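You operate a simulated robot arm through the tools that you are given. There is no shell and no other tool. Be economical: measure what you need, move in short steps, check, and stop when the job is done.

The job below is to be done with a simulated robot arm. You get a single attempt, and the scene is never put back.

## Task
Skim the oil specks off the small bath and wipe the drops off the long bath's ledge.
Fine: tip the skimmer out into the grey pot, which stays where it is, no spill; green rag; skimmer and rag back. Set down upright: skimmer. What is to be rubbed or washed off counts as gone when no trace of it is left.

Only the result counts: the job must be done as asked and must still hold three seconds after the hand-in. Knocking over, shifting, dropping, spilling or breaking anything else fails it.

## Robot
A 6-joint arm with a two-finger parallel gripper on a trunk, on a base that drives. Base frame: it is fixed to the floor where the robot stands at the start and does not move with it; the origin is under the middle of the robot, x ahead of it, y to its left, z up; the surface under the hand at the start is at about z = 86. Units: cm, rad, N and s.
With the tool pointing down near the work surface it reaches from about 18 to 84 cm from the robot's upright axis, wherever it stands. Its first joint turns from -2.897 to 2.897 rad. Places, roughly: green rag, grey rag [-50, -150, 100]; grey pot [-75, -175, 100]; small bath [40, -70, 70]; something [-40, -130, 90]. Payload 3.91 kg.
The TCP is the grasp point between the finger pads, 3 cm short of the fingertips. In the tool frame z runs along the fingers and y along their closing line. Largest opening 11 cm; finger width 2, thickness 1; the body of the gripper, 4.8 by 11.2 cm, starts 5.5 cm behind the TCP.
Orientation is that of the tool frame in the base frame, as a unit quaternion [w, x, y, z]. With the fingers straight down and closing along the base's y, the tool's x points along the base's -x, its y along +y and its z along -z.

## Interface
- The arm moves only by the tool drive_tool. Its argument "series" is a list of rows, each a list of 3 entries, a list of its own where there are three numbers: the shift along the base's x, y, z in units of 500 mm (1.0 is 500 mm), then the turn, a rotation vector about the base's x, y, z in units of 90 degrees (1.0 is 90 degrees), then the finger opening in cm, from 0 to 11. In form: [[[tx, ty, tz], [wx, wy, wz], gripper], ...]. A call has 1 to 12 rows; each row is the pose to reach, as a shift and turn from the pose commanded when the call began. A call with a number of a shift or a turn outside -1 to 1 is refused whole. Rows are played at 5 a second. More than 5 cm and 0.15 rad between two rows, or a gripper value outside its range, and nothing of the call is played. A pose out of reach is approached as far as the arm can. The call stops where the force on the tool passes 90 N (or 10 N more than at its start, if that is more) or the arm is blocked; 0.2 s more then pass. The fingers move at their own pace (about 10.8 cm/s each) and stop on an object; they squeeze with about 28 N. The grip force told is the motor's: it shows also when the fingers shut on nothing. Time passes only in rows, and 0.2 s behind the last, so rows that repeat a pose let the fingers close. It gives the time, the measured TCP pose, the force on the tool (base axes), the opening and the grip force at its end, in the units of the frame above (readings bear some noise), with the torque about the TCP (base axes, N m) and any sound that the robot's microphone picked up, and new pictures: "pictures" is both (left out), scene, wrist or none.
- Cameras (640 x 400 px; columns grow to the right, rows downward): "scene" is now at [-9.67, -5.19, 151.22]; the picture's right is [-0.54, -0.84, 0.00], its down [-0.61, 0.39, -0.69] and it looks along [0.58, -0.37, -0.72] (base axes); focal length 266 px, centre (320, 200). "wrist" rides on the gripper at [7.7, 0.7, -11.4] in the tool frame; the picture's right is [-0.09, 1.00, 0.00], its down [-0.80, -0.07, -0.59] and it looks along [-0.59, -0.05, 0.80] (tool axes); focal length 270 px, centre (320, 200). There is no depth. A picture from a camera that has moved, and an enlarged one, comes with that camera's place and axes in the base frame and with its lens. The place of the scene camera against the robot may be out by one fixed shift of up to 1.8 cm in any direction.
- raise_lower(by): slides the trunk up (or, below 0, down) by that many cm; the arm and the scene camera ride with it, the base frame stays. It gives what a move gives, with no picture.
- base_move(legs): drives the robot by 1 to 6 legs, each [ahead, left, turn to the left] in cm, cm and rad, along the robot's own axes; the way and the turn of a leg run together, so that a leg with both is an arc; at most 150 cm and 3.142 rad a leg. The arm and the cameras ride along, it lands a little off, and it stops where it bumps. It gives what a move gives, and a new picture of the scene camera.
- turn_head(pan, tilt): turns the head with the scene camera to pan (to the left, within 1.501 rad either way) and tilt (down, from -0.506 to 1.204), counted from straight ahead of the robot. It gives what a move gives, and a new picture of the scene camera.
- enlarge(camera, box): a new picture of the part [left, top, right, bottom] of that camera's present view, enlarged. It takes no simulated time.
- close_job(): hands the job in; it is judged then, once.

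Work in short steps. Places have to be worked out from the pictures, the camera data and where the tool is seen: move nearer, look again, correct. Check each grasp and each placing, and mend what went wrong. You have 120 turns and 260 pictures in all, those below and enlarged ones among them. Open the gripper and draw the arm clear of the work before you hand the job in, unless the task says otherwise; then end with one line.

The tools are called as name(argument=value, ...) on one line, values as JSON. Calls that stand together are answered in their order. drive_tool: Moves the arm, as the interface text tells. Its arguments: {"type":"object","properties":{"series":{"type":"array","items":{"type":"array"}},"pictures":{"type":"string","enum":["both","scene","wrist","none"]}},"required":["series"]} The other tools are called the same way: raise_lower (by) slides the trunk up or down; base_move (legs) drives the base; turn_head (pan, tilt) turns the head that bears the scene camera; enlarge (camera, box) takes an enlarged picture of a part of a camera's view; close_job () hands the job in.

At the start:

```text
clock: 0.0
tcp_pos: [27.73, -31.06, 114.82]
ee_rot: [0.001, 0.0, 1.0, 0.0]
ft_force: [-0.3, -0.1, -0.2]
moment: [0.02, 0.01, -0.02]
gripper_width: 10.99
grip_force: 0.0
trunk travel left (down, up): [-47.5, 6.5]
robot x, y, heading: [0.24, -0.19, -0.0]
head pan, tilt: [-0.567, 0.808]
```

scene: 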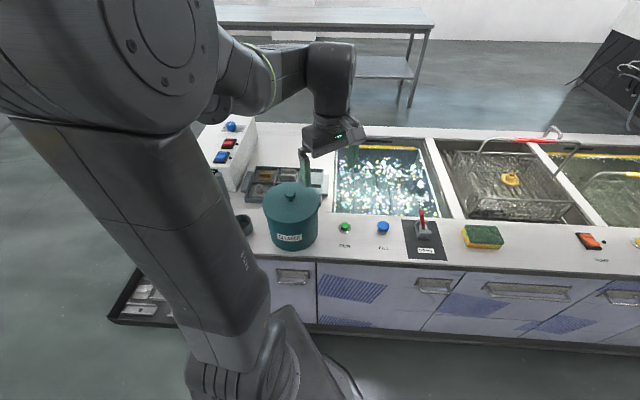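
wrist: 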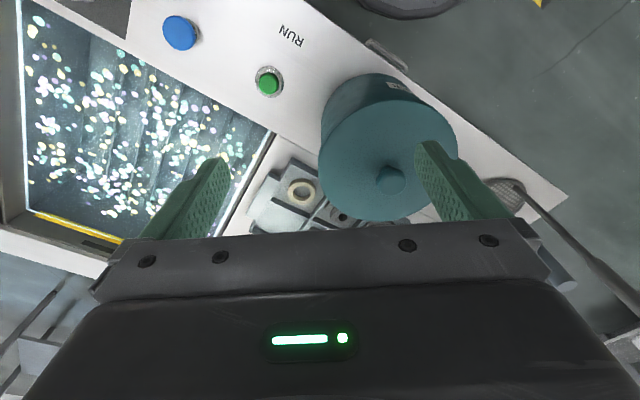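

The pictures show a bench with baths to the front right. I look around to find the rag, pot, skimmer and ledge.

turn_head(pan=-1.1, tilt=0.6)

turn_head(pan=-1.5, tilt=0.5)

turn_head(pan=0.0, tilt=0.8)

```text
clock: 1.0
tcp_pos: [27.72, -31.1, 114.8]
ee_rot: [0.0, 0.0, 1.0, 0.0]
ft_force: [0.2, -0.6, 0.2]
moment: [0.0, 0.0, -0.03]
gripper_width: 10.98
grip_force: 0.1
trunk travel left (down, up): [-47.5, 6.5]
robot x, y, heading: [-0.33, -0.24, -0.003]
head pan, tilt: [-1.1, 0.6]
camera scene: at [-12.42, -8.75, 152.97], right [-0.89, -0.45, 0.0], down [-0.26, 0.5, -0.82], along [0.38, -0.73, -0.57], focal length 266 px, centre (320, 200)
```

scene: 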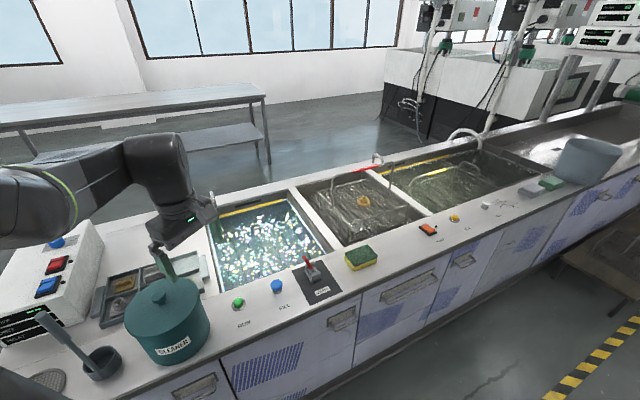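

```text
clock: 1.8
tcp_pos: [27.73, -31.06, 114.74]
ee_rot: [-0.001, 0.001, 1.0, -0.001]
ft_force: [0.3, 0.5, -0.3]
moment: [0.02, -0.02, 0.0]
gripper_width: 11.0
grip_force: 0.1
trunk travel left (down, up): [-47.5, 6.5]
robot x, y, heading: [0.45, 0.11, -0.002]
head pan, tilt: [-1.499, 0.499]
camera scene: at [-15.78, -9.95, 153.88], right [-1.0, -0.07, 0.0], down [-0.03, 0.48, -0.88], along [0.06, -0.88, -0.48], focal length 266 px, centre (320, 200)
```

scene: 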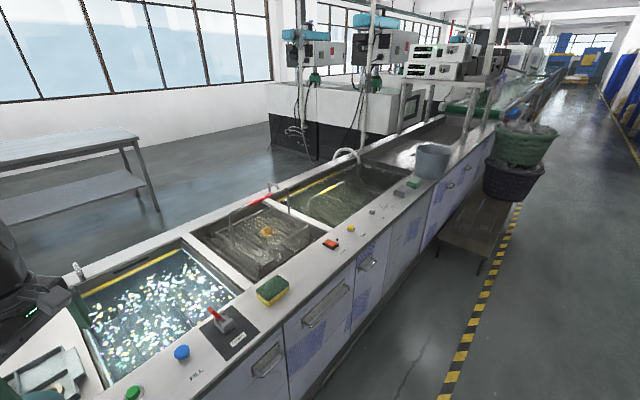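

```text
clock: 3.4
tcp_pos: [27.68, -31.03, 114.86]
ee_rot: [0.0, 0.0, 1.0, 0.0]
ft_force: [-0.2, 0.1, -1.0]
moment: [-0.04, -0.01, 0.0]
gripper_width: 11.01
grip_force: 0.1
trunk travel left (down, up): [-47.5, 6.5]
robot x, y, heading: [-0.22, -0.6, 0.002]
head pan, tilt: [0.0, 0.799]
camera scene: at [-8.37, -0.88, 151.29], right [0.0, -1.0, 0.0], down [-0.72, 0.0, -0.7], along [0.7, 0.0, -0.72], focal length 266 px, centre (320, 200)
```

scene: 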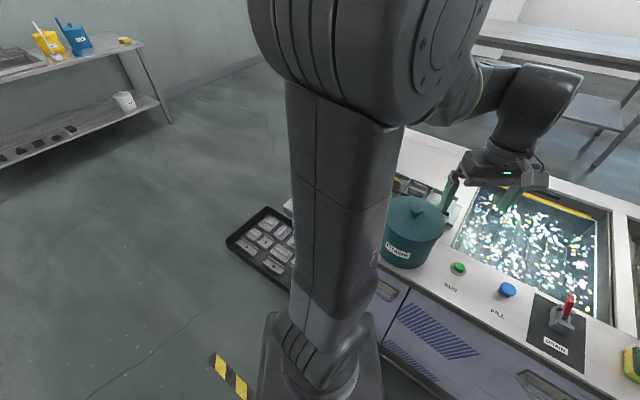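

The skimmer may be the handled thing at the left end of the bench. I look closer there.

turn_head(pan=-1.1, tilt=0.9)

enlarge(camera="scene", box=[0, 0, 320, 300])

enlarge(camera="wrist", box=[240, 0, 640, 250])

turn_head(pan=-1.5, tilt=0.5)

enlarge(camera="scene", box=[240, 100, 560, 300])

enlarge(camera="scene", box=[60, 200, 320, 400])

```text
clock: 4.8
tcp_pos: [27.71, -31.04, 114.69]
ee_rot: [0.0, 0.0, 1.0, 0.0]
ft_force: [-0.5, -0.6, -0.3]
moment: [0.01, 0.0, 0.02]
gripper_width: 10.99
grip_force: 0.0
trunk travel left (down, up): [-47.5, 6.5]
robot x, y, heading: [-0.25, 0.12, -0.004]
head pan, tilt: [-1.1, 0.901]
camera scene: at [-13.01, -7.6, 150.49], right [-0.89, -0.45, 0.0], down [-0.36, 0.7, -0.62], along [0.28, -0.55, -0.78], focal length 266 px, centre (320, 200)
```

scene: 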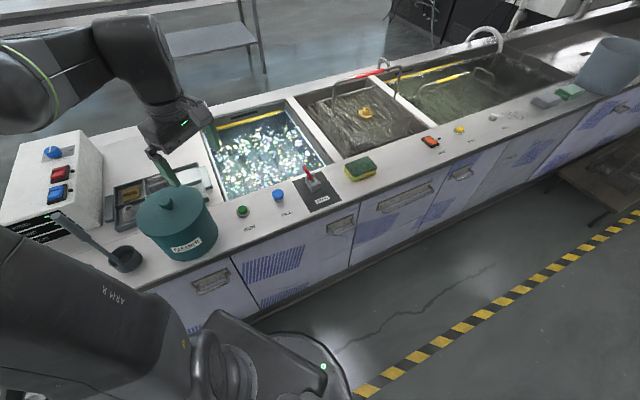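

```text
1.33 times, centred on (160, 150) of scene
camera zoom: at [-13.01, -7.6, 150.49], right [-0.89, -0.45, 0.0], down [-0.36, 0.7, -0.62], along [0.28, -0.55, -0.78], focal length 355 px, centre (533, 267)
```

zoom: 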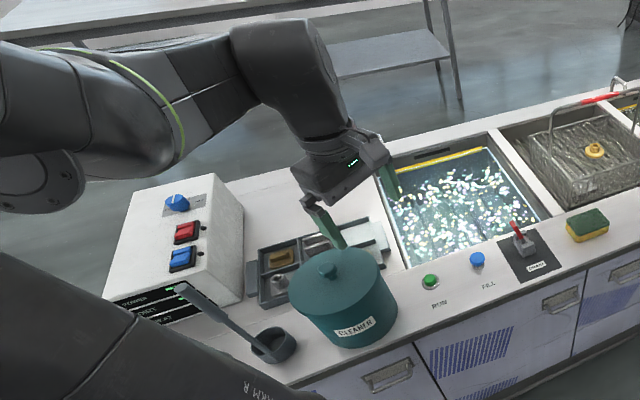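

```text
1.60 times, centred on (440, 125) of wrist
camera zoom: at [20.16, -30.46, 126.32], right [0.09, 1.0, 0.0], down [0.8, -0.07, 0.59], along [0.59, -0.05, -0.8], focal length 432 px, centre (128, 320)
```

zoom: 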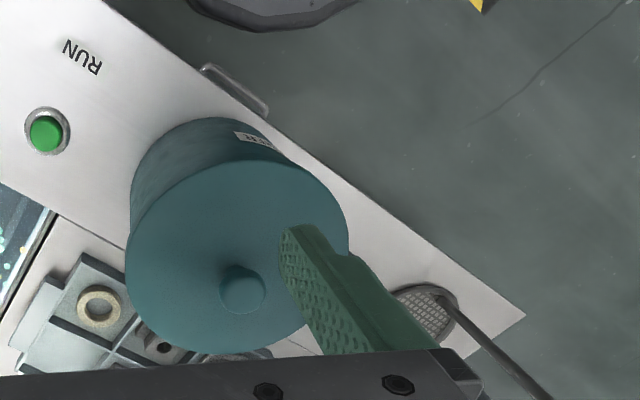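

```text
clock: 5.6
tcp_pos: [27.67, -31.08, 114.77]
ee_rot: [0.0, 0.0, 1.0, 0.0]
ft_force: [0.8, 0.1, -0.7]
moment: [0.03, -0.03, 0.02]
gripper_width: 11.02
grip_force: 0.0
trunk travel left (down, up): [-47.5, 6.5]
robot x, y, heading: [0.1, -0.38, -0.003]
head pan, tilt: [-1.499, 0.499]
camera scene: at [-15.78, -9.95, 153.87], right [-1.0, -0.07, 0.0], down [-0.03, 0.48, -0.88], along [0.06, -0.88, -0.48], focal length 266 px, centre (320, 200)
```

scene: 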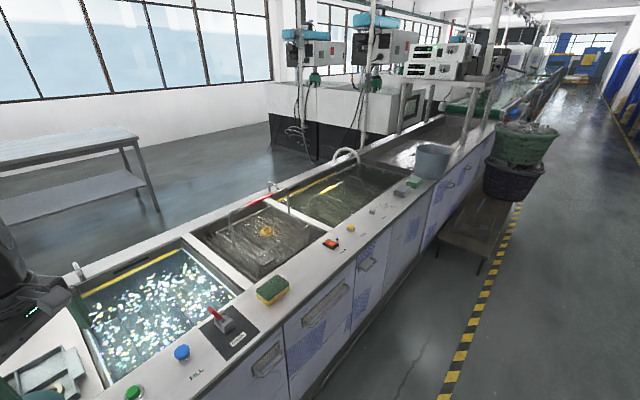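

```text
2.00 times, centred on (400, 200) of scene
camera zoom: at [-15.78, -9.95, 153.87], right [-1.0, -0.07, 0.0], down [-0.03, 0.48, -0.88], along [0.06, -0.88, -0.48], focal length 533 px, centre (160, 200)
```

zoom: 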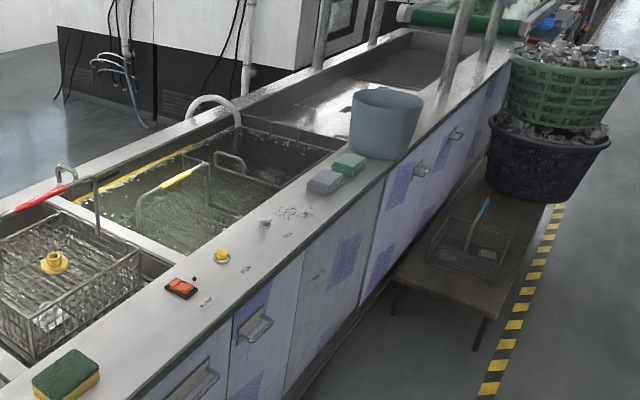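

```text
2.00 times, centred on (190, 300) of scene
camera zoom: at [-15.78, -9.95, 153.87], right [-1.0, -0.07, 0.0], down [-0.03, 0.48, -0.88], along [0.06, -0.88, -0.48], focal length 533 px, centre (580, 0)
```

zoom: 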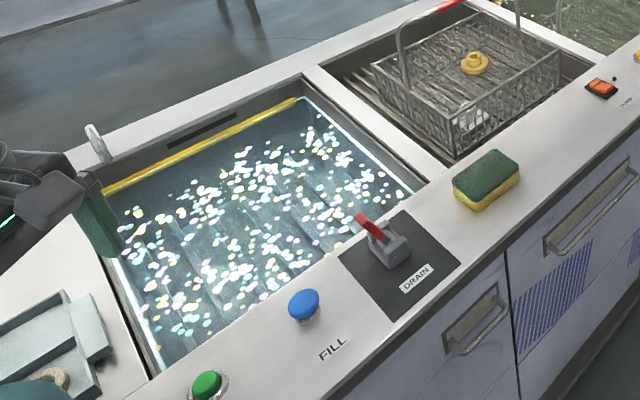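

The mesh disc with a handle at the far left end and a cup with a handle are partly hidden. I move the hand up and left for a wrist view.

drive_tool(series=[[[0, 0, 0.09], [0, 0, 0], 11], [[0, 0.05, 0.16], [0, 0, 0], 11], [[0, 0.13, 0.2], [0, 0, 0], 11], [[0, 0.22, 0.2], [0, 0, 0], 11], [[0, 0.31, 0.2], [0, 0, 0], 11], [[0, 0.4, 0.2], [0, 0, 0], 11]])

```text
clock: 7.0
tcp_pos: [27.58, -11.05, 124.82]
ee_rot: [0.0, 0.0, 1.0, 0.0]
ft_force: [-0.6, 0.8, -0.1]
moment: [0.0, -0.02, 0.01]
gripper_width: 11.0
grip_force: 0.0
trunk travel left (down, up): [-47.5, 6.5]
robot x, y, heading: [-0.13, -0.13, -0.004]
head pan, tilt: [-1.499, 0.499]
camera scene: at [-15.84, -9.93, 153.88], right [-1.0, -0.07, 0.0], down [-0.03, 0.48, -0.88], along [0.06, -0.88, -0.48], focal length 266 px, centre (320, 200)
camera wrist: at [20.01, -10.38, 136.4], right [0.09, 1.0, 0.0], down [0.8, -0.07, 0.59], along [0.59, -0.05, -0.8], focal length 270 px, centre (320, 200)
```

scene: 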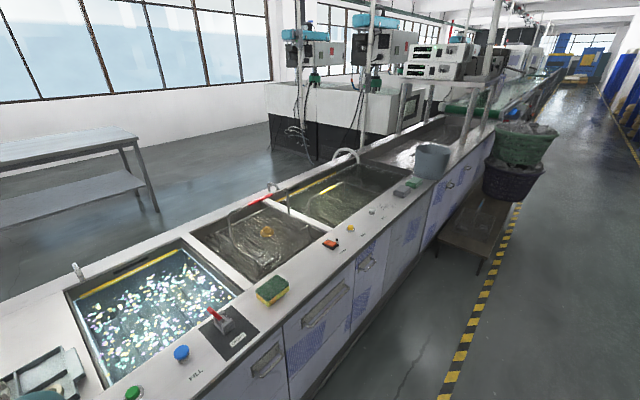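
wrist: 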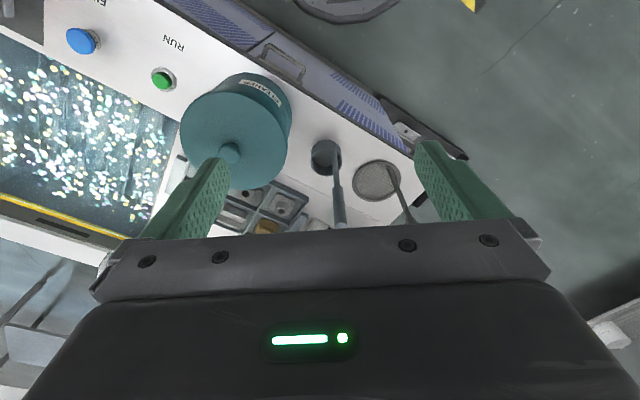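

Cup ladle and mesh skimmer are both seen now; I zoom and look from the head too.

enlarge(camera="wrist", box=[220, 100, 460, 250])

drive_tool(series=[[[-0.05, 0, 0.09], [0, 0, 0], 11], [[-0.09, 0, 0.18], [0, 0, 0], 11], [[-0.13, 0, 0.25], [0, 0, 0], 11], [[-0.18, 0, 0.32], [0, 0, 0], 11]], pictures="wrist")

turn_head(pan=-0.7, tilt=0.9)

```text
2.67 times, centred on (340, 175) of wrist
camera zoom: at [20.01, -10.38, 136.4], right [0.09, 1.0, 0.0], down [0.8, -0.07, 0.59], along [0.59, -0.05, -0.8], focal length 721 px, centre (267, 267)
```

zoom: 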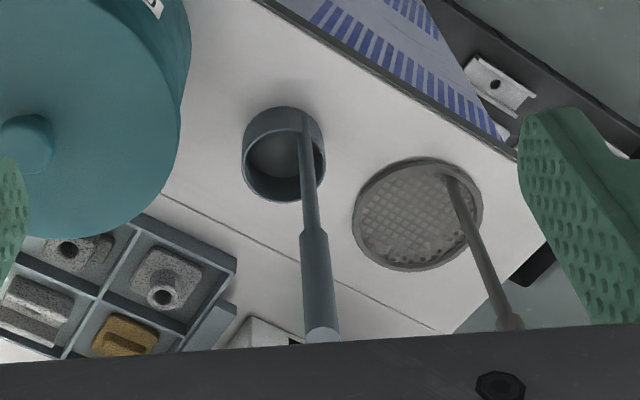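

```text
refused: row 1 steps farther than a row can; nothing moved
```

```text
clock: 8.2
tcp_pos: [27.57, -11.09, 124.88]
ee_rot: [0.0, 0.001, 1.0, 0.0]
ft_force: [-0.4, 0.4, -0.1]
moment: [0.0, -0.01, 0.01]
gripper_width: 10.99
grip_force: 0.0
trunk travel left (down, up): [-47.5, 6.5]
robot x, y, heading: [-0.39, 0.05, 0.003]
head pan, tilt: [-0.7, 0.901]
camera scene: at [-14.22, -9.49, 153.15], right [-0.97, -0.25, 0.0], down [-0.14, 0.53, -0.84], along [0.21, -0.81, -0.55], focal length 266 px, centre (320, 200)
```

scene: 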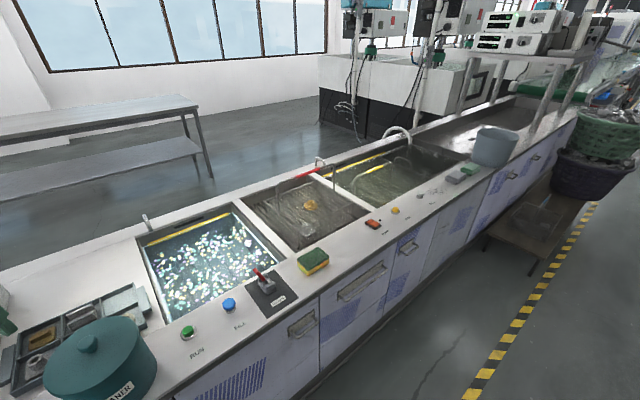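

Take the scene picture anew with the head settled, and raise the hand in shorter steps.

drive_tool(series=[[[-0.03, 0, 0.08], [0, 0, 0], 11], [[-0.06, 0, 0.16], [0, 0, 0], 11], [[-0.09, 0, 0.24], [0, 0, 0], 11], [[-0.12, 0, 0.32], [0, 0, 0], 11]])

```text
clock: 9.2
tcp_pos: [23.04, -11.72, 137.11]
ee_rot: [0.004, 0.0, 1.0, -0.001]
ft_force: [-0.8, 1.1, 0.2]
moment: [-0.03, -0.01, -0.01]
gripper_width: 11.0
grip_force: 0.1
out of reach, approached as far as the arm can: row 4
trunk travel left (down, up): [-47.5, 6.5]
robot x, y, heading: [-0.37, 0.17, -0.0]
head pan, tilt: [-0.7, 0.901]
camera scene: at [-12.64, -8.49, 152.14], right [-0.9, -0.45, 0.0], down [-0.29, 0.57, -0.77], along [0.34, -0.69, -0.64], focal length 266 px, centre (320, 200)
camera wrist: at [15.26, -11.06, 148.62], right [0.09, 1.0, 0.0], down [0.8, -0.07, 0.6], along [0.6, -0.05, -0.8], focal length 270 px, centre (320, 200)
```

scene: 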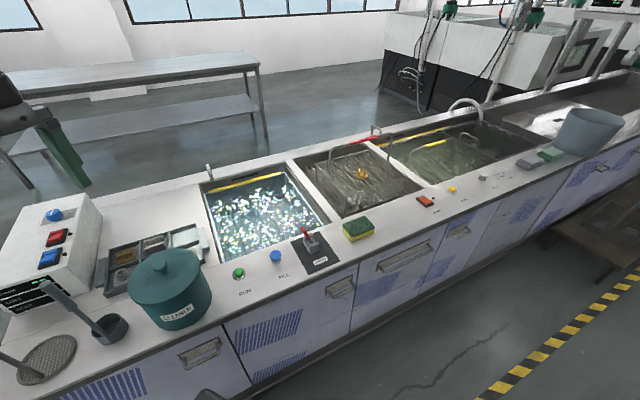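
wrist: 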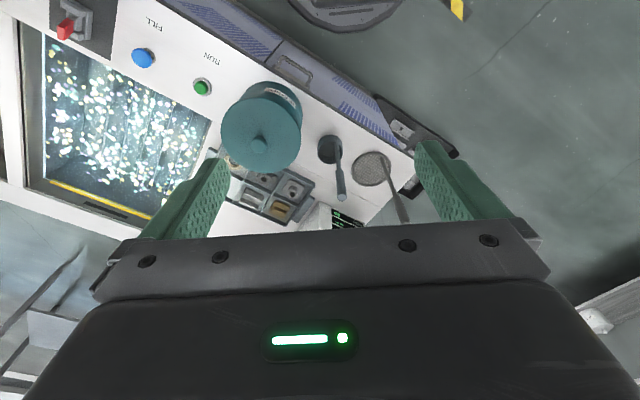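

Head picture settled soon; zoom on the skimmer end and the bath.

enlarge(camera="scene", box=[0, 200, 320, 400])

enlarge(camera="wrist", box=[0, 0, 240, 240])

enlarge(camera="wrist", box=[300, 100, 460, 230])

```text
2.00 times, centred on (160, 300) of scene
camera zoom: at [-12.64, -8.49, 152.14], right [-0.9, -0.45, 0.0], down [-0.29, 0.57, -0.77], along [0.34, -0.69, -0.64], focal length 533 px, centre (640, 0)
```

zoom: 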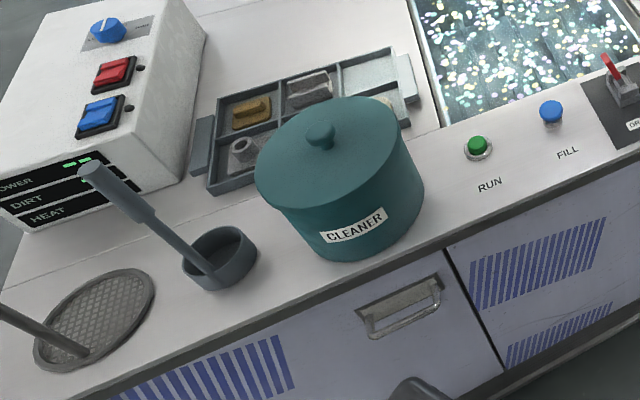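

```text
1.67 times, centred on (120, 120) of wrist
camera zoom: at [15.26, -11.06, 148.62], right [0.09, 1.0, 0.0], down [0.8, -0.07, 0.6], along [0.6, -0.05, -0.8], focal length 450 px, centre (653, 333)
```

zoom: 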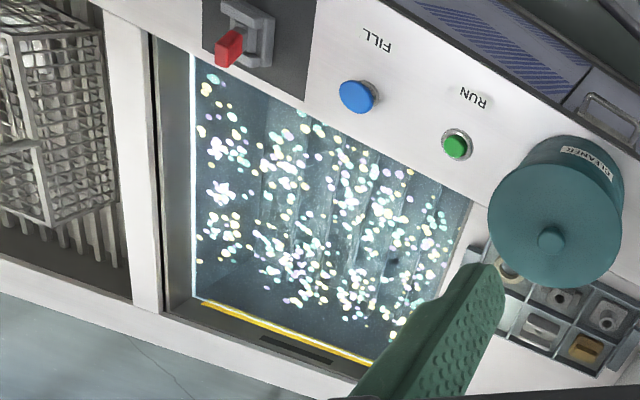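

```text
3.08 times, centred on (380, 165) of wrist
camera zoom: at [15.26, -11.06, 148.62], right [0.09, 1.0, 0.0], down [0.8, -0.07, 0.6], along [0.6, -0.05, -0.8], focal length 832 px, centre (135, 308)
```

zoom: 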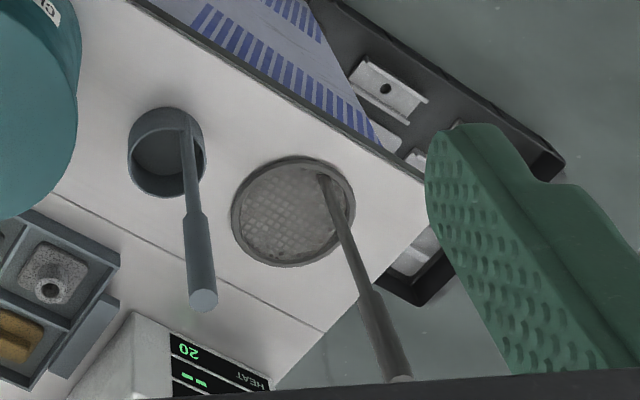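

The skimmer (mesh disc) centre is near (52.5, -0.6, 86), handle rising steeply. I look again with the head to see the handle.

turn_head(pan=-0.35, tilt=0.85)

enlarge(camera="scene", box=[160, 100, 480, 300])

```text
clock: 10.0
tcp_pos: [23.03, -11.67, 137.13]
ee_rot: [0.003, 0.0, 1.0, -0.001]
ft_force: [-1.0, -0.6, 0.5]
moment: [-0.03, -0.02, 0.04]
gripper_width: 10.99
grip_force: 0.0
trunk travel left (down, up): [-47.5, 6.5]
robot x, y, heading: [-0.06, -0.32, -0.0]
head pan, tilt: [-0.351, 0.85]
camera scene: at [-12.59, -8.49, 152.2], right [-0.89, -0.45, 0.0], down [-0.29, 0.57, -0.77], along [0.35, -0.69, -0.64], focal length 266 px, centre (320, 200)
```

scene: 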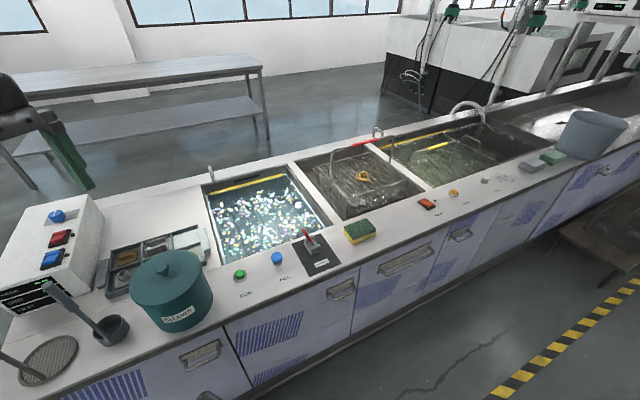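

```text
2.00 times, centred on (320, 200) of scene
camera zoom: at [-12.59, -8.49, 152.2], right [-0.89, -0.45, 0.0], down [-0.29, 0.57, -0.77], along [0.35, -0.69, -0.64], focal length 533 px, centre (320, 200)
```

zoom: 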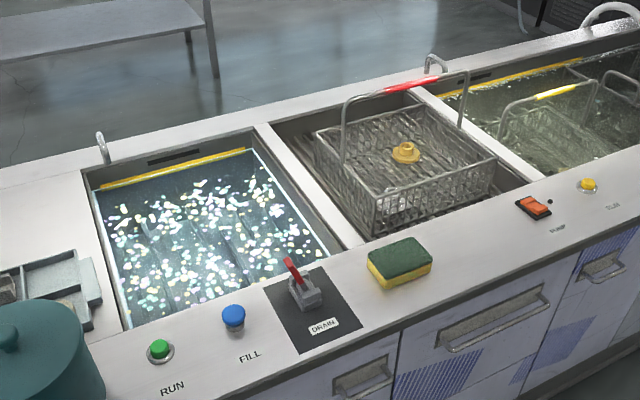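

The head is stopped by the arm; I return it and use the wrist camera from further left instead.

turn_head(pan=-1.1, tilt=0.8)

drive_tool(series=[[[-0.05, 0.07, 0], [0, 0, 0], 11], [[-0.08, 0.15, 0], [0, 0, 0], 11], [[-0.08, 0.23, 0], [0, 0, 0], 11], [[-0.08, 0.3, -0.05], [0, 0, 0], 11], [[-0.08, 0.3, -0.14], [0, 0, 0], 11], [[-0.08, 0.3, -0.22], [0, 0, 0], 11], [[-0.08, 0.3, -0.3], [0, 0, 0], 11], [[-0.08, 0.3, -0.38], [0, 0, 0], 11]])

```text
clock: 11.1
tcp_pos: [22.97, -11.73, 137.03]
ee_rot: [0.003, 0.0, 1.0, -0.001]
ft_force: [0.2, 0.1, -0.8]
moment: [0.0, -0.02, 0.0]
gripper_width: 10.99
grip_force: 0.0
trunk travel left (down, up): [-47.5, 6.5]
robot x, y, heading: [-0.25, 0.29, -0.001]
head pan, tilt: [-1.1, 0.799]
camera scene: at [-12.6, -8.5, 152.21], right [-0.89, -0.45, 0.0], down [-0.29, 0.57, -0.77], along [0.35, -0.69, -0.64], focal length 266 px, centre (320, 200)
```

scene: 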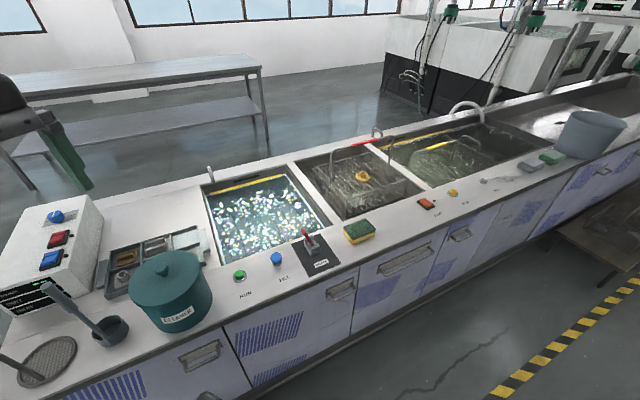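

```text
clock: 11.7
tcp_pos: [20.72, -11.42, 133.44]
ee_rot: [-0.045, 0.147, 0.988, 0.006]
ft_force: [0.2, -0.6, -0.4]
moment: [0.01, 0.0, 0.02]
gripper_width: 11.0
grip_force: 0.1
out of reach, approached as far as the arm can: row 1, 2
trunk travel left (down, up): [-47.5, 6.5]
robot x, y, heading: [-0.03, 0.07, -0.001]
head pan, tilt: [-1.1, 0.799]
stopped in row 2: the arm was blocked; the commanded pose is now the measured one
camera scene: at [-12.79, -8.07, 151.29], right [-0.89, -0.45, 0.0], down [-0.32, 0.64, -0.7], along [0.32, -0.62, -0.72], focal length 266 px, centre (320, 200)
camera wrist: at [14.65, -8.81, 145.53], right [0.38, 0.93, -0.01], down [0.79, -0.32, 0.52], along [0.48, -0.2, -0.85], focal length 270 px, centre (320, 200)
```

scene: 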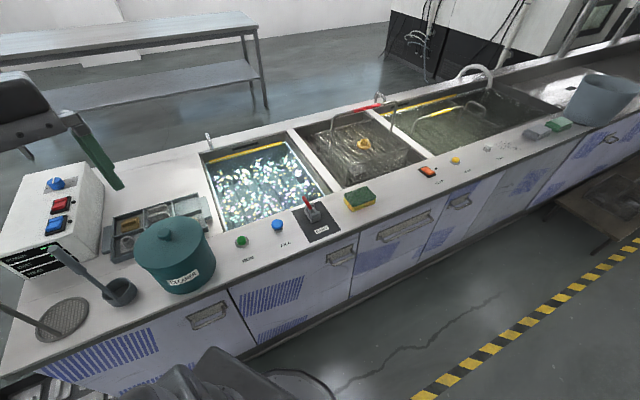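
wrist: 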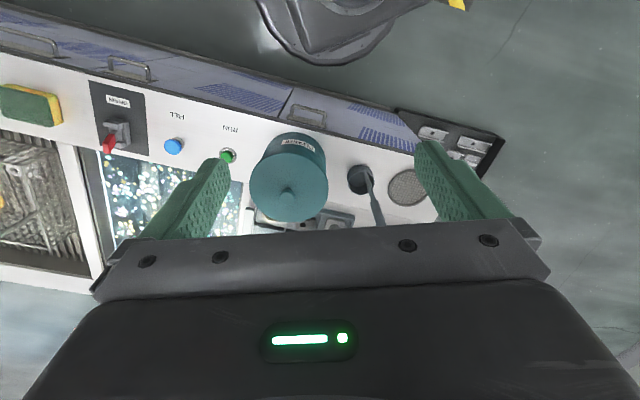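

The arm was hindered high and close; I restore the vertical tool, lower, and move left there.

drive_tool(series=[[[0.04, 0, -0.07], [-0.003, -0.02, 0.06], 11], [[0.08, 0, -0.14], [-0.005, -0.04, 0.125], 11], [[0.1, 0, -0.22], [-0.008, -0.057, 0.188], 11], [[0.12, 0.09, -0.22], [-0.008, -0.057, 0.188], 11], [[0.12, 0.18, -0.22], [-0.008, -0.057, 0.188], 11], [[0.1, 0.27, -0.22], [-0.008, -0.057, 0.188], 11], [[0.08, 0.36, -0.22], [-0.008, -0.057, 0.188], 11], [[0.05, 0.44, -0.22], [-0.008, -0.057, 0.188], 11]], pictures="both")

```text
clock: 13.4
tcp_pos: [23.15, 10.73, 122.19]
ee_rot: [-0.001, 0.0, 1.0, 0.0]
ft_force: [1.3, 0.7, -0.4]
moment: [0.0, 0.0, 0.02]
gripper_width: 11.01
grip_force: 0.1
trunk travel left (down, up): [-47.5, 6.5]
robot x, y, heading: [0.11, 0.25, -0.003]
head pan, tilt: [-1.1, 0.799]
camera scene: at [-12.72, -8.02, 151.29], right [-0.89, -0.45, 0.0], down [-0.33, 0.64, -0.7], along [0.32, -0.62, -0.72], focal length 266 px, centre (320, 200)
camera wrist: at [15.6, 11.4, 133.86], right [0.09, 1.0, 0.0], down [0.8, -0.07, 0.6], along [0.59, -0.05, -0.8], focal length 270 px, centre (320, 200)
```

scene: 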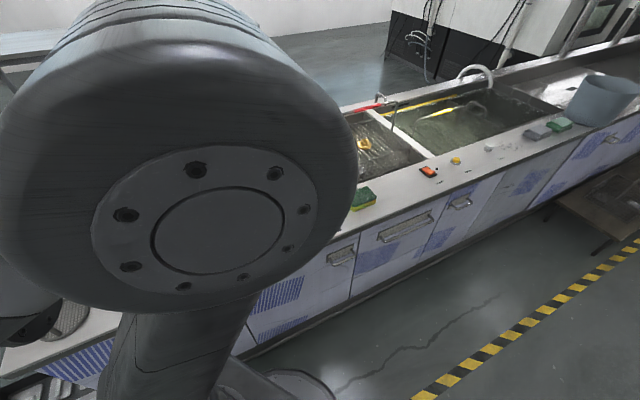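
wrist: 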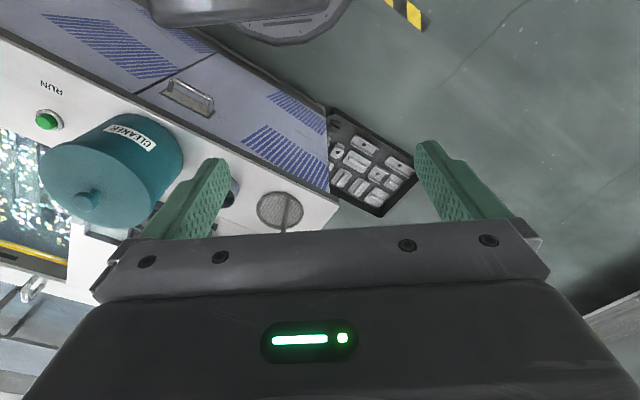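

The handle is just hidden behind the gripper; I move ahead 15 cm to bring it into view.

drive_tool(series=[[[0.08, 0, 0.03], [0, 0, 0], 11], [[0.16, 0, 0.06], [0, 0, 0], 11], [[0.24, 0, 0.08], [0, 0, 0], 11], [[0.32, 0, 0.08], [0, 0, 0], 11]], pictures="wrist")

enlarge(camera="wrist", box=[160, 50, 420, 250])

```text
clock: 14.4
tcp_pos: [39.45, 10.58, 126.21]
ee_rot: [0.0, -0.001, 1.0, 0.0]
ft_force: [-0.5, -0.3, 0.6]
moment: [0.0, 0.02, -0.02]
gripper_width: 11.02
grip_force: 0.2
trunk travel left (down, up): [-47.5, 6.5]
robot x, y, heading: [-0.22, 0.12, 0.0]
head pan, tilt: [-1.1, 0.799]
camera wrist: at [31.92, 11.32, 137.78], right [0.09, 1.0, 0.0], down [0.8, -0.07, 0.59], along [0.59, -0.05, -0.8], focal length 270 px, centre (320, 200)
```

wrist: 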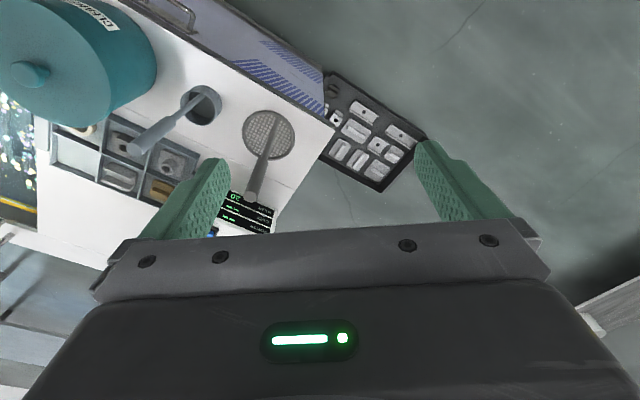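

```text
2.00 times, centred on (290, 150) of wrist
camera zoom: at [31.92, 11.32, 137.78], right [0.09, 1.0, 0.0], down [0.8, -0.07, 0.59], along [0.59, -0.05, -0.8], focal length 541 px, centre (380, 300)
```

zoom: 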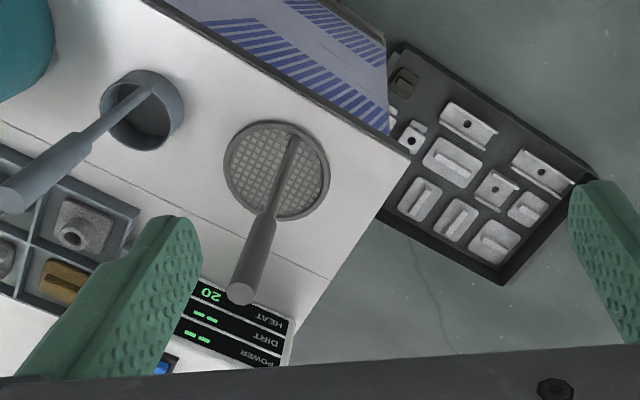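

The skimmer's handle is vertical at about (49.4, 1.6), top near z 112, disc offset away from the bench front. I move over it and turn the fingers to close along the bench.

drive_tool(series=[[[0.05, -0.045, 0], [0, 0, -0.082], 11], [[0.1, -0.09, 0], [0, 0, -0.164], 11], [[0.15, -0.135, 0], [0, 0, -0.246], 11], [[0.199, -0.18, 0], [0, 0, -0.328], 11], [[0.199, -0.18, -0.04], [0, 0, -0.41], 11], [[0.199, -0.18, -0.08], [0, 0, -0.41], 11]])

enlarge(camera="wrist", box=[160, 50, 480, 250])

```text
clock: 15.8
tcp_pos: [49.17, 1.76, 122.37]
ee_rot: [0.001, 0.316, 0.949, -0.001]
ft_force: [0.1, -1.1, -0.2]
moment: [0.01, 0.0, 0.01]
gripper_width: 10.99
grip_force: 0.1
trunk travel left (down, up): [-47.5, 6.5]
robot x, y, heading: [0.18, 0.11, 0.0]
head pan, tilt: [-1.1, 0.799]
camera scene: at [-12.76, -8.05, 151.29], right [-0.89, -0.45, 0.0], down [-0.33, 0.64, -0.7], along [0.32, -0.62, -0.72], focal length 266 px, centre (320, 200)
camera wrist: at [43.57, 6.85, 133.83], right [0.67, 0.74, 0.0], down [0.6, -0.54, 0.6], along [0.44, -0.4, -0.8], focal length 270 px, centre (320, 200)
```

scene: 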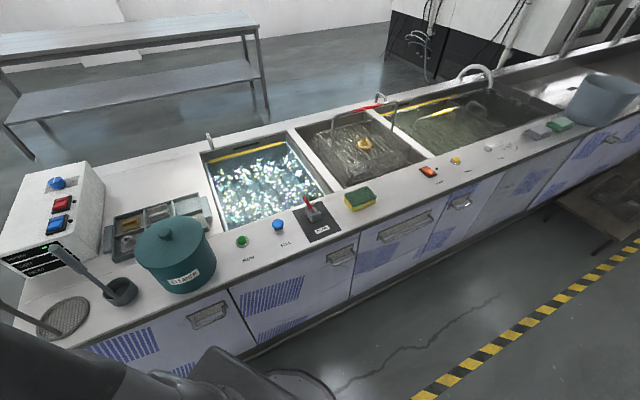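
wrist: 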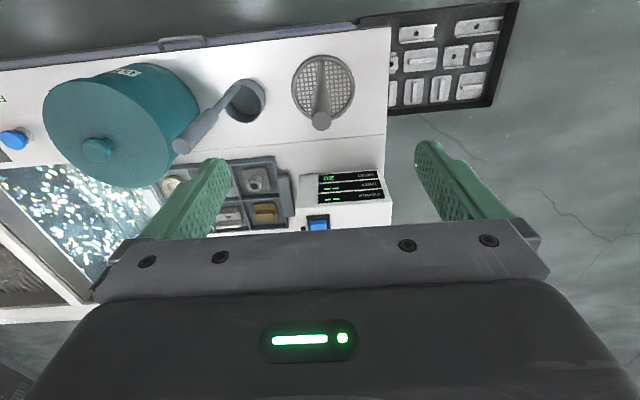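

```text
2.00 times, centred on (320, 150) of wrist
camera zoom: at [43.57, 6.85, 133.83], right [0.67, 0.74, 0.0], down [0.6, -0.54, 0.6], along [0.44, -0.4, -0.8], focal length 541 px, centre (320, 300)
```

zoom: 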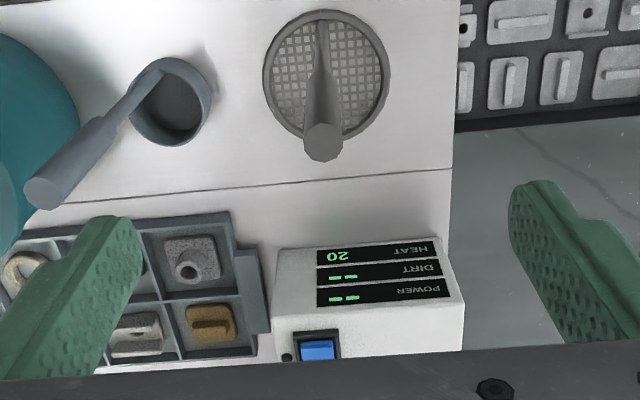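

Handle is exactly between the fingers below, and the ladle clears by 6 cm. I descend to z 107.5 and close.

drive_tool(series=[[[0.005, -0.003, -0.09], [0, 0, 0], 7], [[0.005, -0.003, -0.18], [0, 0, 0], 7], [[0.005, -0.003, -0.26], [0, 0, 0], 7], [[0.005, -0.003, -0.298], [0, 0, 0], 7], [[0.005, -0.003, -0.298], [0, 0, 0], 7], [[0.005, -0.003, -0.298], [0, 0, 0], 0], [[0.005, -0.003, -0.298], [0, 0, 0], 0], [[0.005, -0.003, -0.298], [0, 0, 0], 0]], pictures="wrist")

```text
clock: 17.6
tcp_pos: [49.49, 1.52, 107.29]
ee_rot: [-0.001, 0.316, 0.949, 0.0]
ft_force: [-0.8, -0.9, -0.4]
moment: [0.06, 0.08, -0.04]
gripper_width: 1.64
grip_force: 27.9
trunk travel left (down, up): [-47.5, 6.5]
robot x, y, heading: [0.19, 0.06, -0.004]
head pan, tilt: [-1.1, 0.799]
camera wrist: at [43.8, 6.66, 118.97], right [0.67, 0.74, 0.0], down [0.6, -0.54, 0.59], along [0.44, -0.4, -0.8], focal length 270 px, centre (320, 200)
```

wrist: 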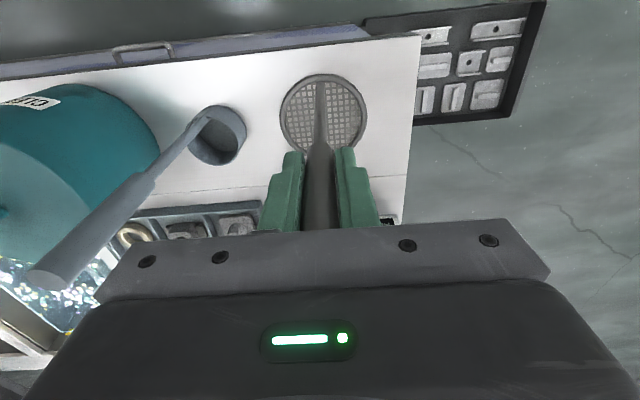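

Gripped at 1.64 cm opening; the put-back pose is (49.5, 1.5, 107.3). I lift it straight up.

drive_tool(series=[[[0, 0, 0.04], [0, 0, 0], 0], [[0, 0, 0.12], [0, 0, 0], 0], [[0, 0, 0.2], [0, 0, 0], 0], [[0, 0, 0.28], [0, 0, 0], 0], [[0, 0, 0.32], [0, 0, 0], 0]], pictures="wrist")

```text
clock: 18.9
tcp_pos: [49.53, 1.46, 123.44]
ee_rot: [0.001, 0.316, 0.949, -0.001]
ft_force: [-0.2, -1.0, -2.1]
moment: [0.03, 0.08, 0.0]
gripper_width: 1.69
grip_force: 28.1
trunk travel left (down, up): [-47.5, 6.5]
robot x, y, heading: [0.11, 0.05, -0.001]
head pan, tilt: [-1.1, 0.799]
camera wrist: at [43.78, 6.64, 134.99], right [0.67, 0.74, 0.0], down [0.6, -0.54, 0.59], along [0.44, -0.4, -0.8], focal length 270 px, centre (320, 200)
```

wrist: 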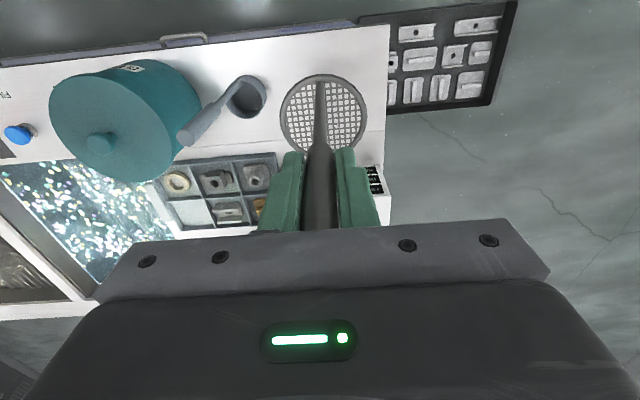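

Skimmer held. I retract and raise so it clears the cleaner pot before turning the base.

drive_tool(series=[[[-0.06, 0, 0.05], [0, 0, 0], 0], [[-0.12, 0, 0.1], [0, 0, 0], 0], [[-0.19, 0, 0.14], [0, 0, 0], 0], [[-0.26, 0, 0.16], [0, 0, 0], 0], [[-0.33, 0, 0.16], [0, 0, 0], 0]], pictures="wrist")

base_move(legs=[[0, 0, -0.6435]])

```text
clock: 20.1
tcp_pos: [34.43, 2.07, 129.9]
ee_rot: [-0.02, 0.315, 0.949, -0.017]
ft_force: [-0.1, -0.3, -2.9]
moment: [0.04, 0.05, -0.01]
gripper_width: 1.66
grip_force: 27.7
trunk travel left (down, up): [-47.5, 6.5]
robot x, y, heading: [-0.17, 0.15, -0.001]
head pan, tilt: [-1.1, 0.799]
camera wrist: at [29.31, 7.3, 141.69], right [0.67, 0.74, -0.05], down [0.63, -0.53, 0.57], along [0.4, -0.41, -0.82], focal length 270 px, centre (320, 200)
```

wrist: 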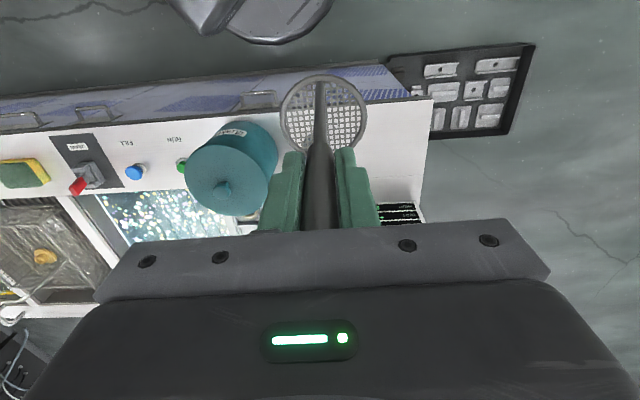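

```text
clock: 22.2
tcp_pos: [28.48, -18.9, 129.91]
ee_rot: [-0.024, 0.598, 0.801, -0.007]
ft_force: [0.0, 0.0, -1.5]
moment: [0.04, -0.01, -0.01]
gripper_width: 1.66
grip_force: 28.1
trunk travel left (down, up): [-47.5, 6.5]
robot x, y, heading: [-0.07, 0.33, -0.644]
head pan, tilt: [-1.1, 0.799]
camera scene: at [-15.16, 1.74, 150.92], right [-0.96, 0.27, 0.0], down [0.2, 0.72, -0.66], along [-0.18, -0.64, -0.75], focal length 266 px, centre (320, 200)
```

scene: 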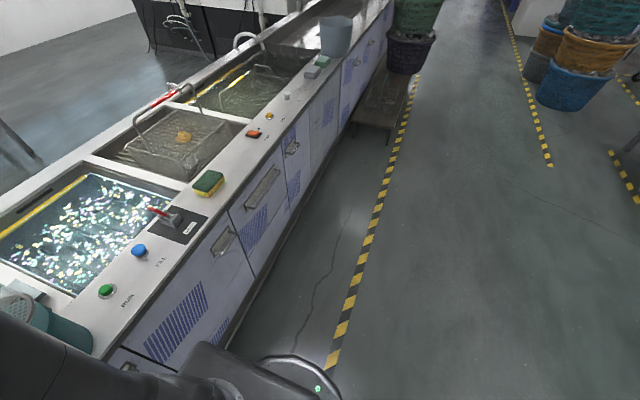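

The turn is done. Now drive 29 cm right to stand before the small bath.

base_move(legs=[[0, -29, 0]])

turn_head(pan=-0.4, tilt=0.8)

```text
clock: 24.2
tcp_pos: [11.36, -42.16, 129.84]
ee_rot: [-0.027, 0.598, 0.801, -0.008]
ft_force: [0.2, -0.7, -1.8]
moment: [0.04, 0.0, 0.03]
gripper_width: 1.66
grip_force: 27.7
trunk travel left (down, up): [-47.5, 6.5]
robot x, y, heading: [-16.96, -23.19, -0.64]
head pan, tilt: [-1.1, 0.799]
camera scene: at [-32.12, -21.79, 151.3], right [-0.98, 0.22, 0.0], down [0.16, 0.7, -0.7], along [-0.15, -0.68, -0.72], focal length 266 px, centre (320, 200)
```

scene: 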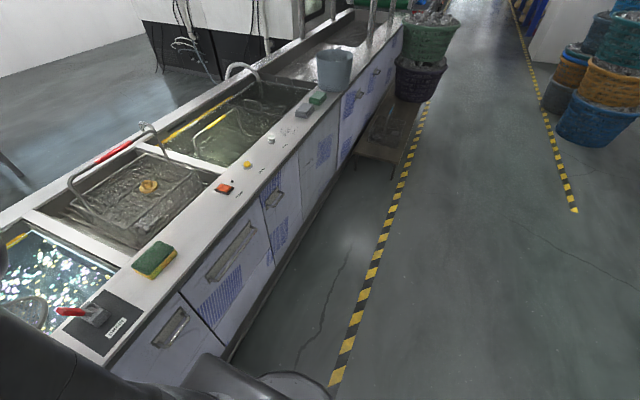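

```text
clock: 25.2
tcp_pos: [11.5, -42.02, 129.59]
ee_rot: [-0.03, 0.598, 0.801, -0.01]
ft_force: [0.6, 0.5, -1.7]
moment: [0.04, -0.01, 0.0]
gripper_width: 1.67
grip_force: 28.3
trunk travel left (down, up): [-47.5, 6.5]
robot x, y, heading: [-17.36, -23.34, -0.638]
head pan, tilt: [-0.4, 0.799]
camera scene: at [-31.25, -22.06, 151.65], right [-0.99, 0.12, 0.0], down [0.08, 0.68, -0.73], along [-0.08, -0.72, -0.69], focal length 266 px, centre (320, 200)
```

scene: 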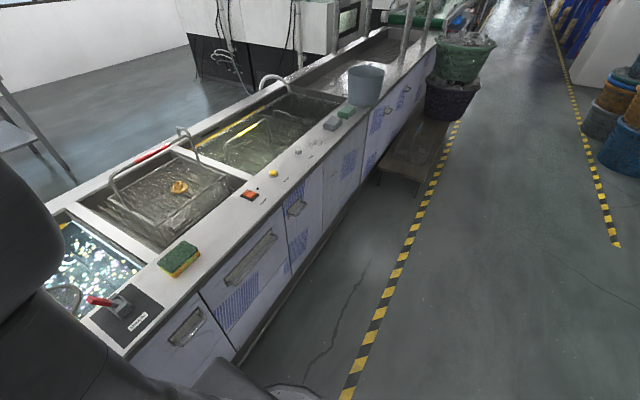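

The head is hampered when the arm is high and close. I extend the skimmer over the bath at a safe height, levelling and turning the tool so its disc points away.

drive_tool(series=[[[0.064, -0.055, 0], [0, -0.005, 0.051], 0], [[0.128, -0.11, 0], [0, -0.01, 0.102], 0], [[0.191, -0.165, 0], [0, -0.015, 0.153], 0], [[0.255, -0.22, 0], [0, -0.02, 0.203], 0], [[0.319, -0.275, -0.02], [0, -0.025, 0.254], 0], [[0.383, -0.33, -0.04], [0, -0.03, 0.305], 0], [[0.446, -0.385, -0.06], [0, -0.035, 0.356], 0], [[0.51, -0.44, -0.08], [0, -0.041, 0.406], 0]])

turn_head(pan=-0.2, tilt=0.8)

```text
clock: 27.1
tcp_pos: [37.07, -64.15, 125.74]
ee_rot: [0.003, 0.317, 0.949, 0.002]
ft_force: [0.8, 0.2, -2.6]
moment: [0.05, 0.07, 0.04]
gripper_width: 1.67
grip_force: 27.9
trunk travel left (down, up): [-47.5, 6.5]
robot x, y, heading: [-16.83, -22.94, -0.642]
head pan, tilt: [-0.4, 0.799]
camera scene: at [-26.06, -20.92, 151.3], right [-0.86, -0.51, 0.0], down [-0.36, 0.62, -0.7], along [0.35, -0.6, -0.72], focal length 266 px, centre (320, 200)
camera wrist: at [31.35, -59.08, 137.24], right [0.67, 0.74, 0.01], down [0.59, -0.54, 0.6], along [0.45, -0.39, -0.8], focal length 270 px, centre (320, 200)
```

scene: 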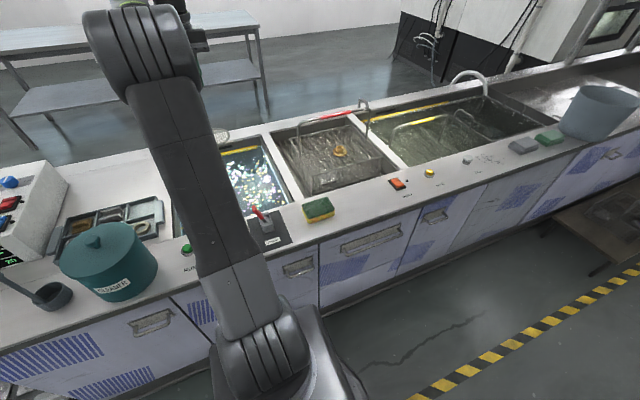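
wrist: 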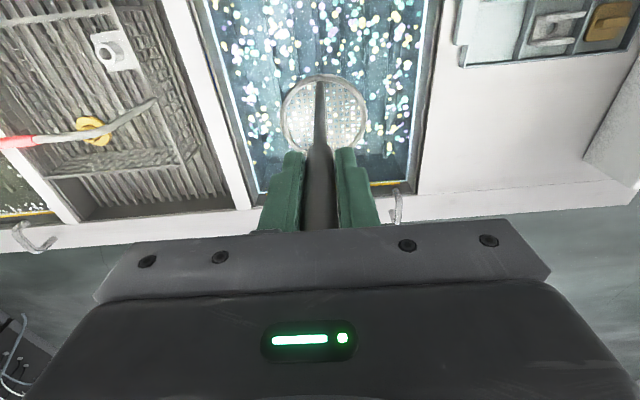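

```text
clock: 27.8
tcp_pos: [37.01, -64.03, 125.87]
ee_rot: [0.002, 0.317, 0.949, 0.003]
ft_force: [0.7, -1.0, -2.1]
moment: [0.05, 0.07, -0.02]
gripper_width: 1.65
grip_force: 28.0
trunk travel left (down, up): [-47.5, 6.5]
robot x, y, heading: [-16.77, -23.35, -0.638]
head pan, tilt: [-0.201, 0.799]
camera scene: at [-24.89, -19.88, 151.29], right [-0.75, -0.67, 0.0], down [-0.48, 0.53, -0.7], along [0.46, -0.52, -0.72], focal length 266 px, centre (320, 200)
```

scene: 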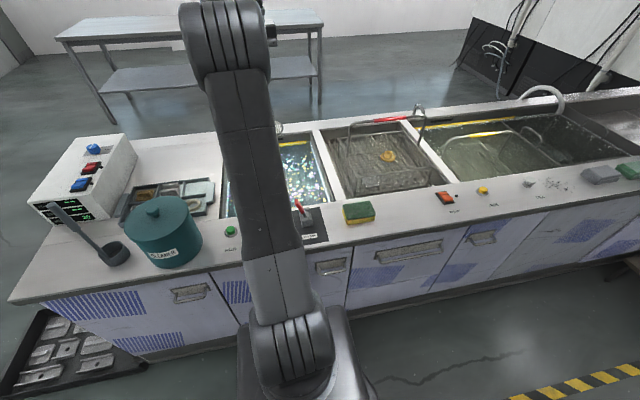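

The disc is over the middle of the bath. I lower to just above rim height and look at the bath from the wrist.

enlarge(camera="wrist", box=[180, 0, 460, 240])

drive_tool(series=[[[0, 0, -0.07], [0, 0, 0], 0], [[0, 0, -0.14], [0, 0, 0], 0], [[0, 0, -0.21], [0, 0, 0], 0], [[0, 0, -0.28], [0, 0, 0], 0]])

enlarge(camera="wrist", box=[180, 0, 460, 240])

```text
1.67 times, centred on (320, 120) of wrist
camera zoom: at [31.2, -58.91, 137.35], right [0.67, 0.74, 0.01], down [0.59, -0.54, 0.6], along [0.45, -0.4, -0.8], focal length 450 px, centre (320, 333)
```

zoom: 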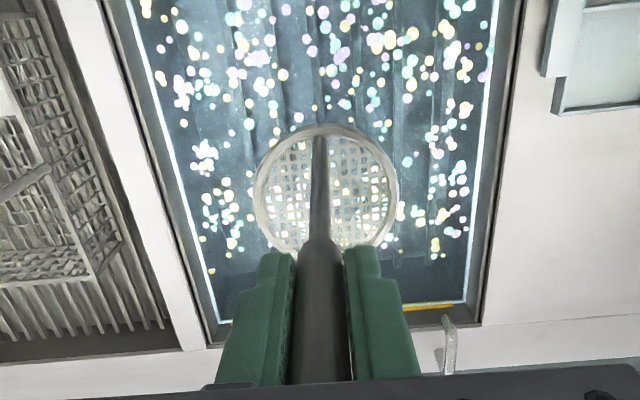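

```text
clock: 28.8
tcp_pos: [36.88, -63.95, 111.68]
ee_rot: [0.003, 0.317, 0.948, 0.003]
ft_force: [-0.1, -0.5, -1.6]
moment: [0.05, 0.06, -0.01]
gripper_width: 1.67
grip_force: 28.6
trunk travel left (down, up): [-47.5, 6.5]
robot x, y, heading: [-17.18, -23.07, -0.636]
head pan, tilt: [-0.201, 0.799]
camera scene: at [-24.86, -19.89, 151.29], right [-0.74, -0.67, 0.0], down [-0.48, 0.53, -0.7], along [0.46, -0.52, -0.72], focal length 266 px, centre (320, 200)
camera wrist: at [31.23, -58.91, 123.34], right [0.67, 0.74, 0.01], down [0.59, -0.54, 0.6], along [0.45, -0.39, -0.8], focal length 270 px, centre (320, 200)
```

scene: 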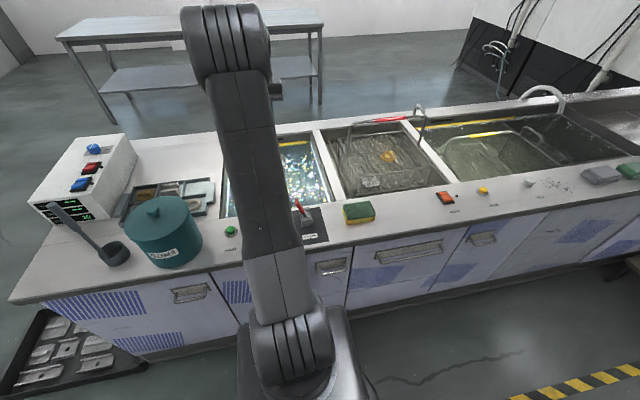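
wrist: 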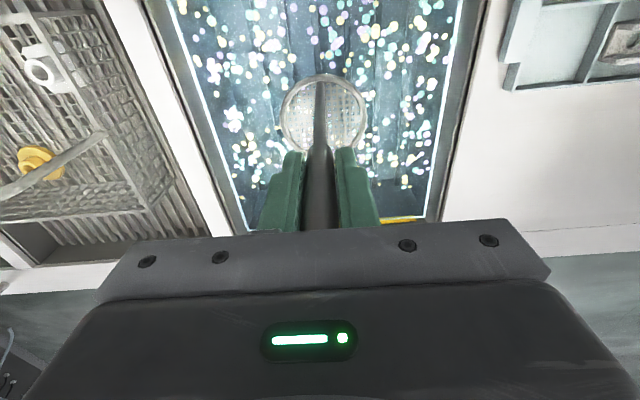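

```text
1.67 times, centred on (320, 120) of wrist
camera zoom: at [31.23, -58.91, 123.34], right [0.67, 0.74, 0.01], down [0.59, -0.54, 0.6], along [0.45, -0.39, -0.8], focal length 450 px, centre (320, 333)
```

zoom: 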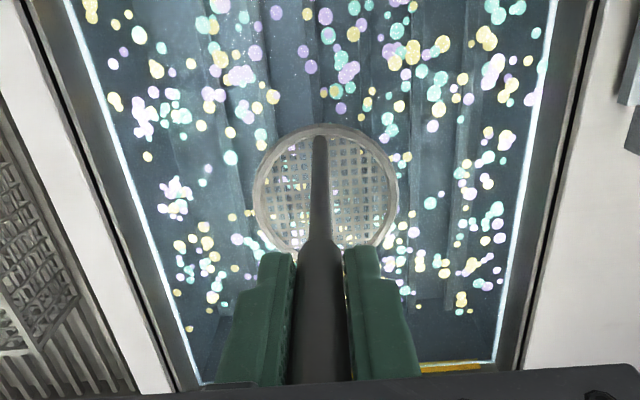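

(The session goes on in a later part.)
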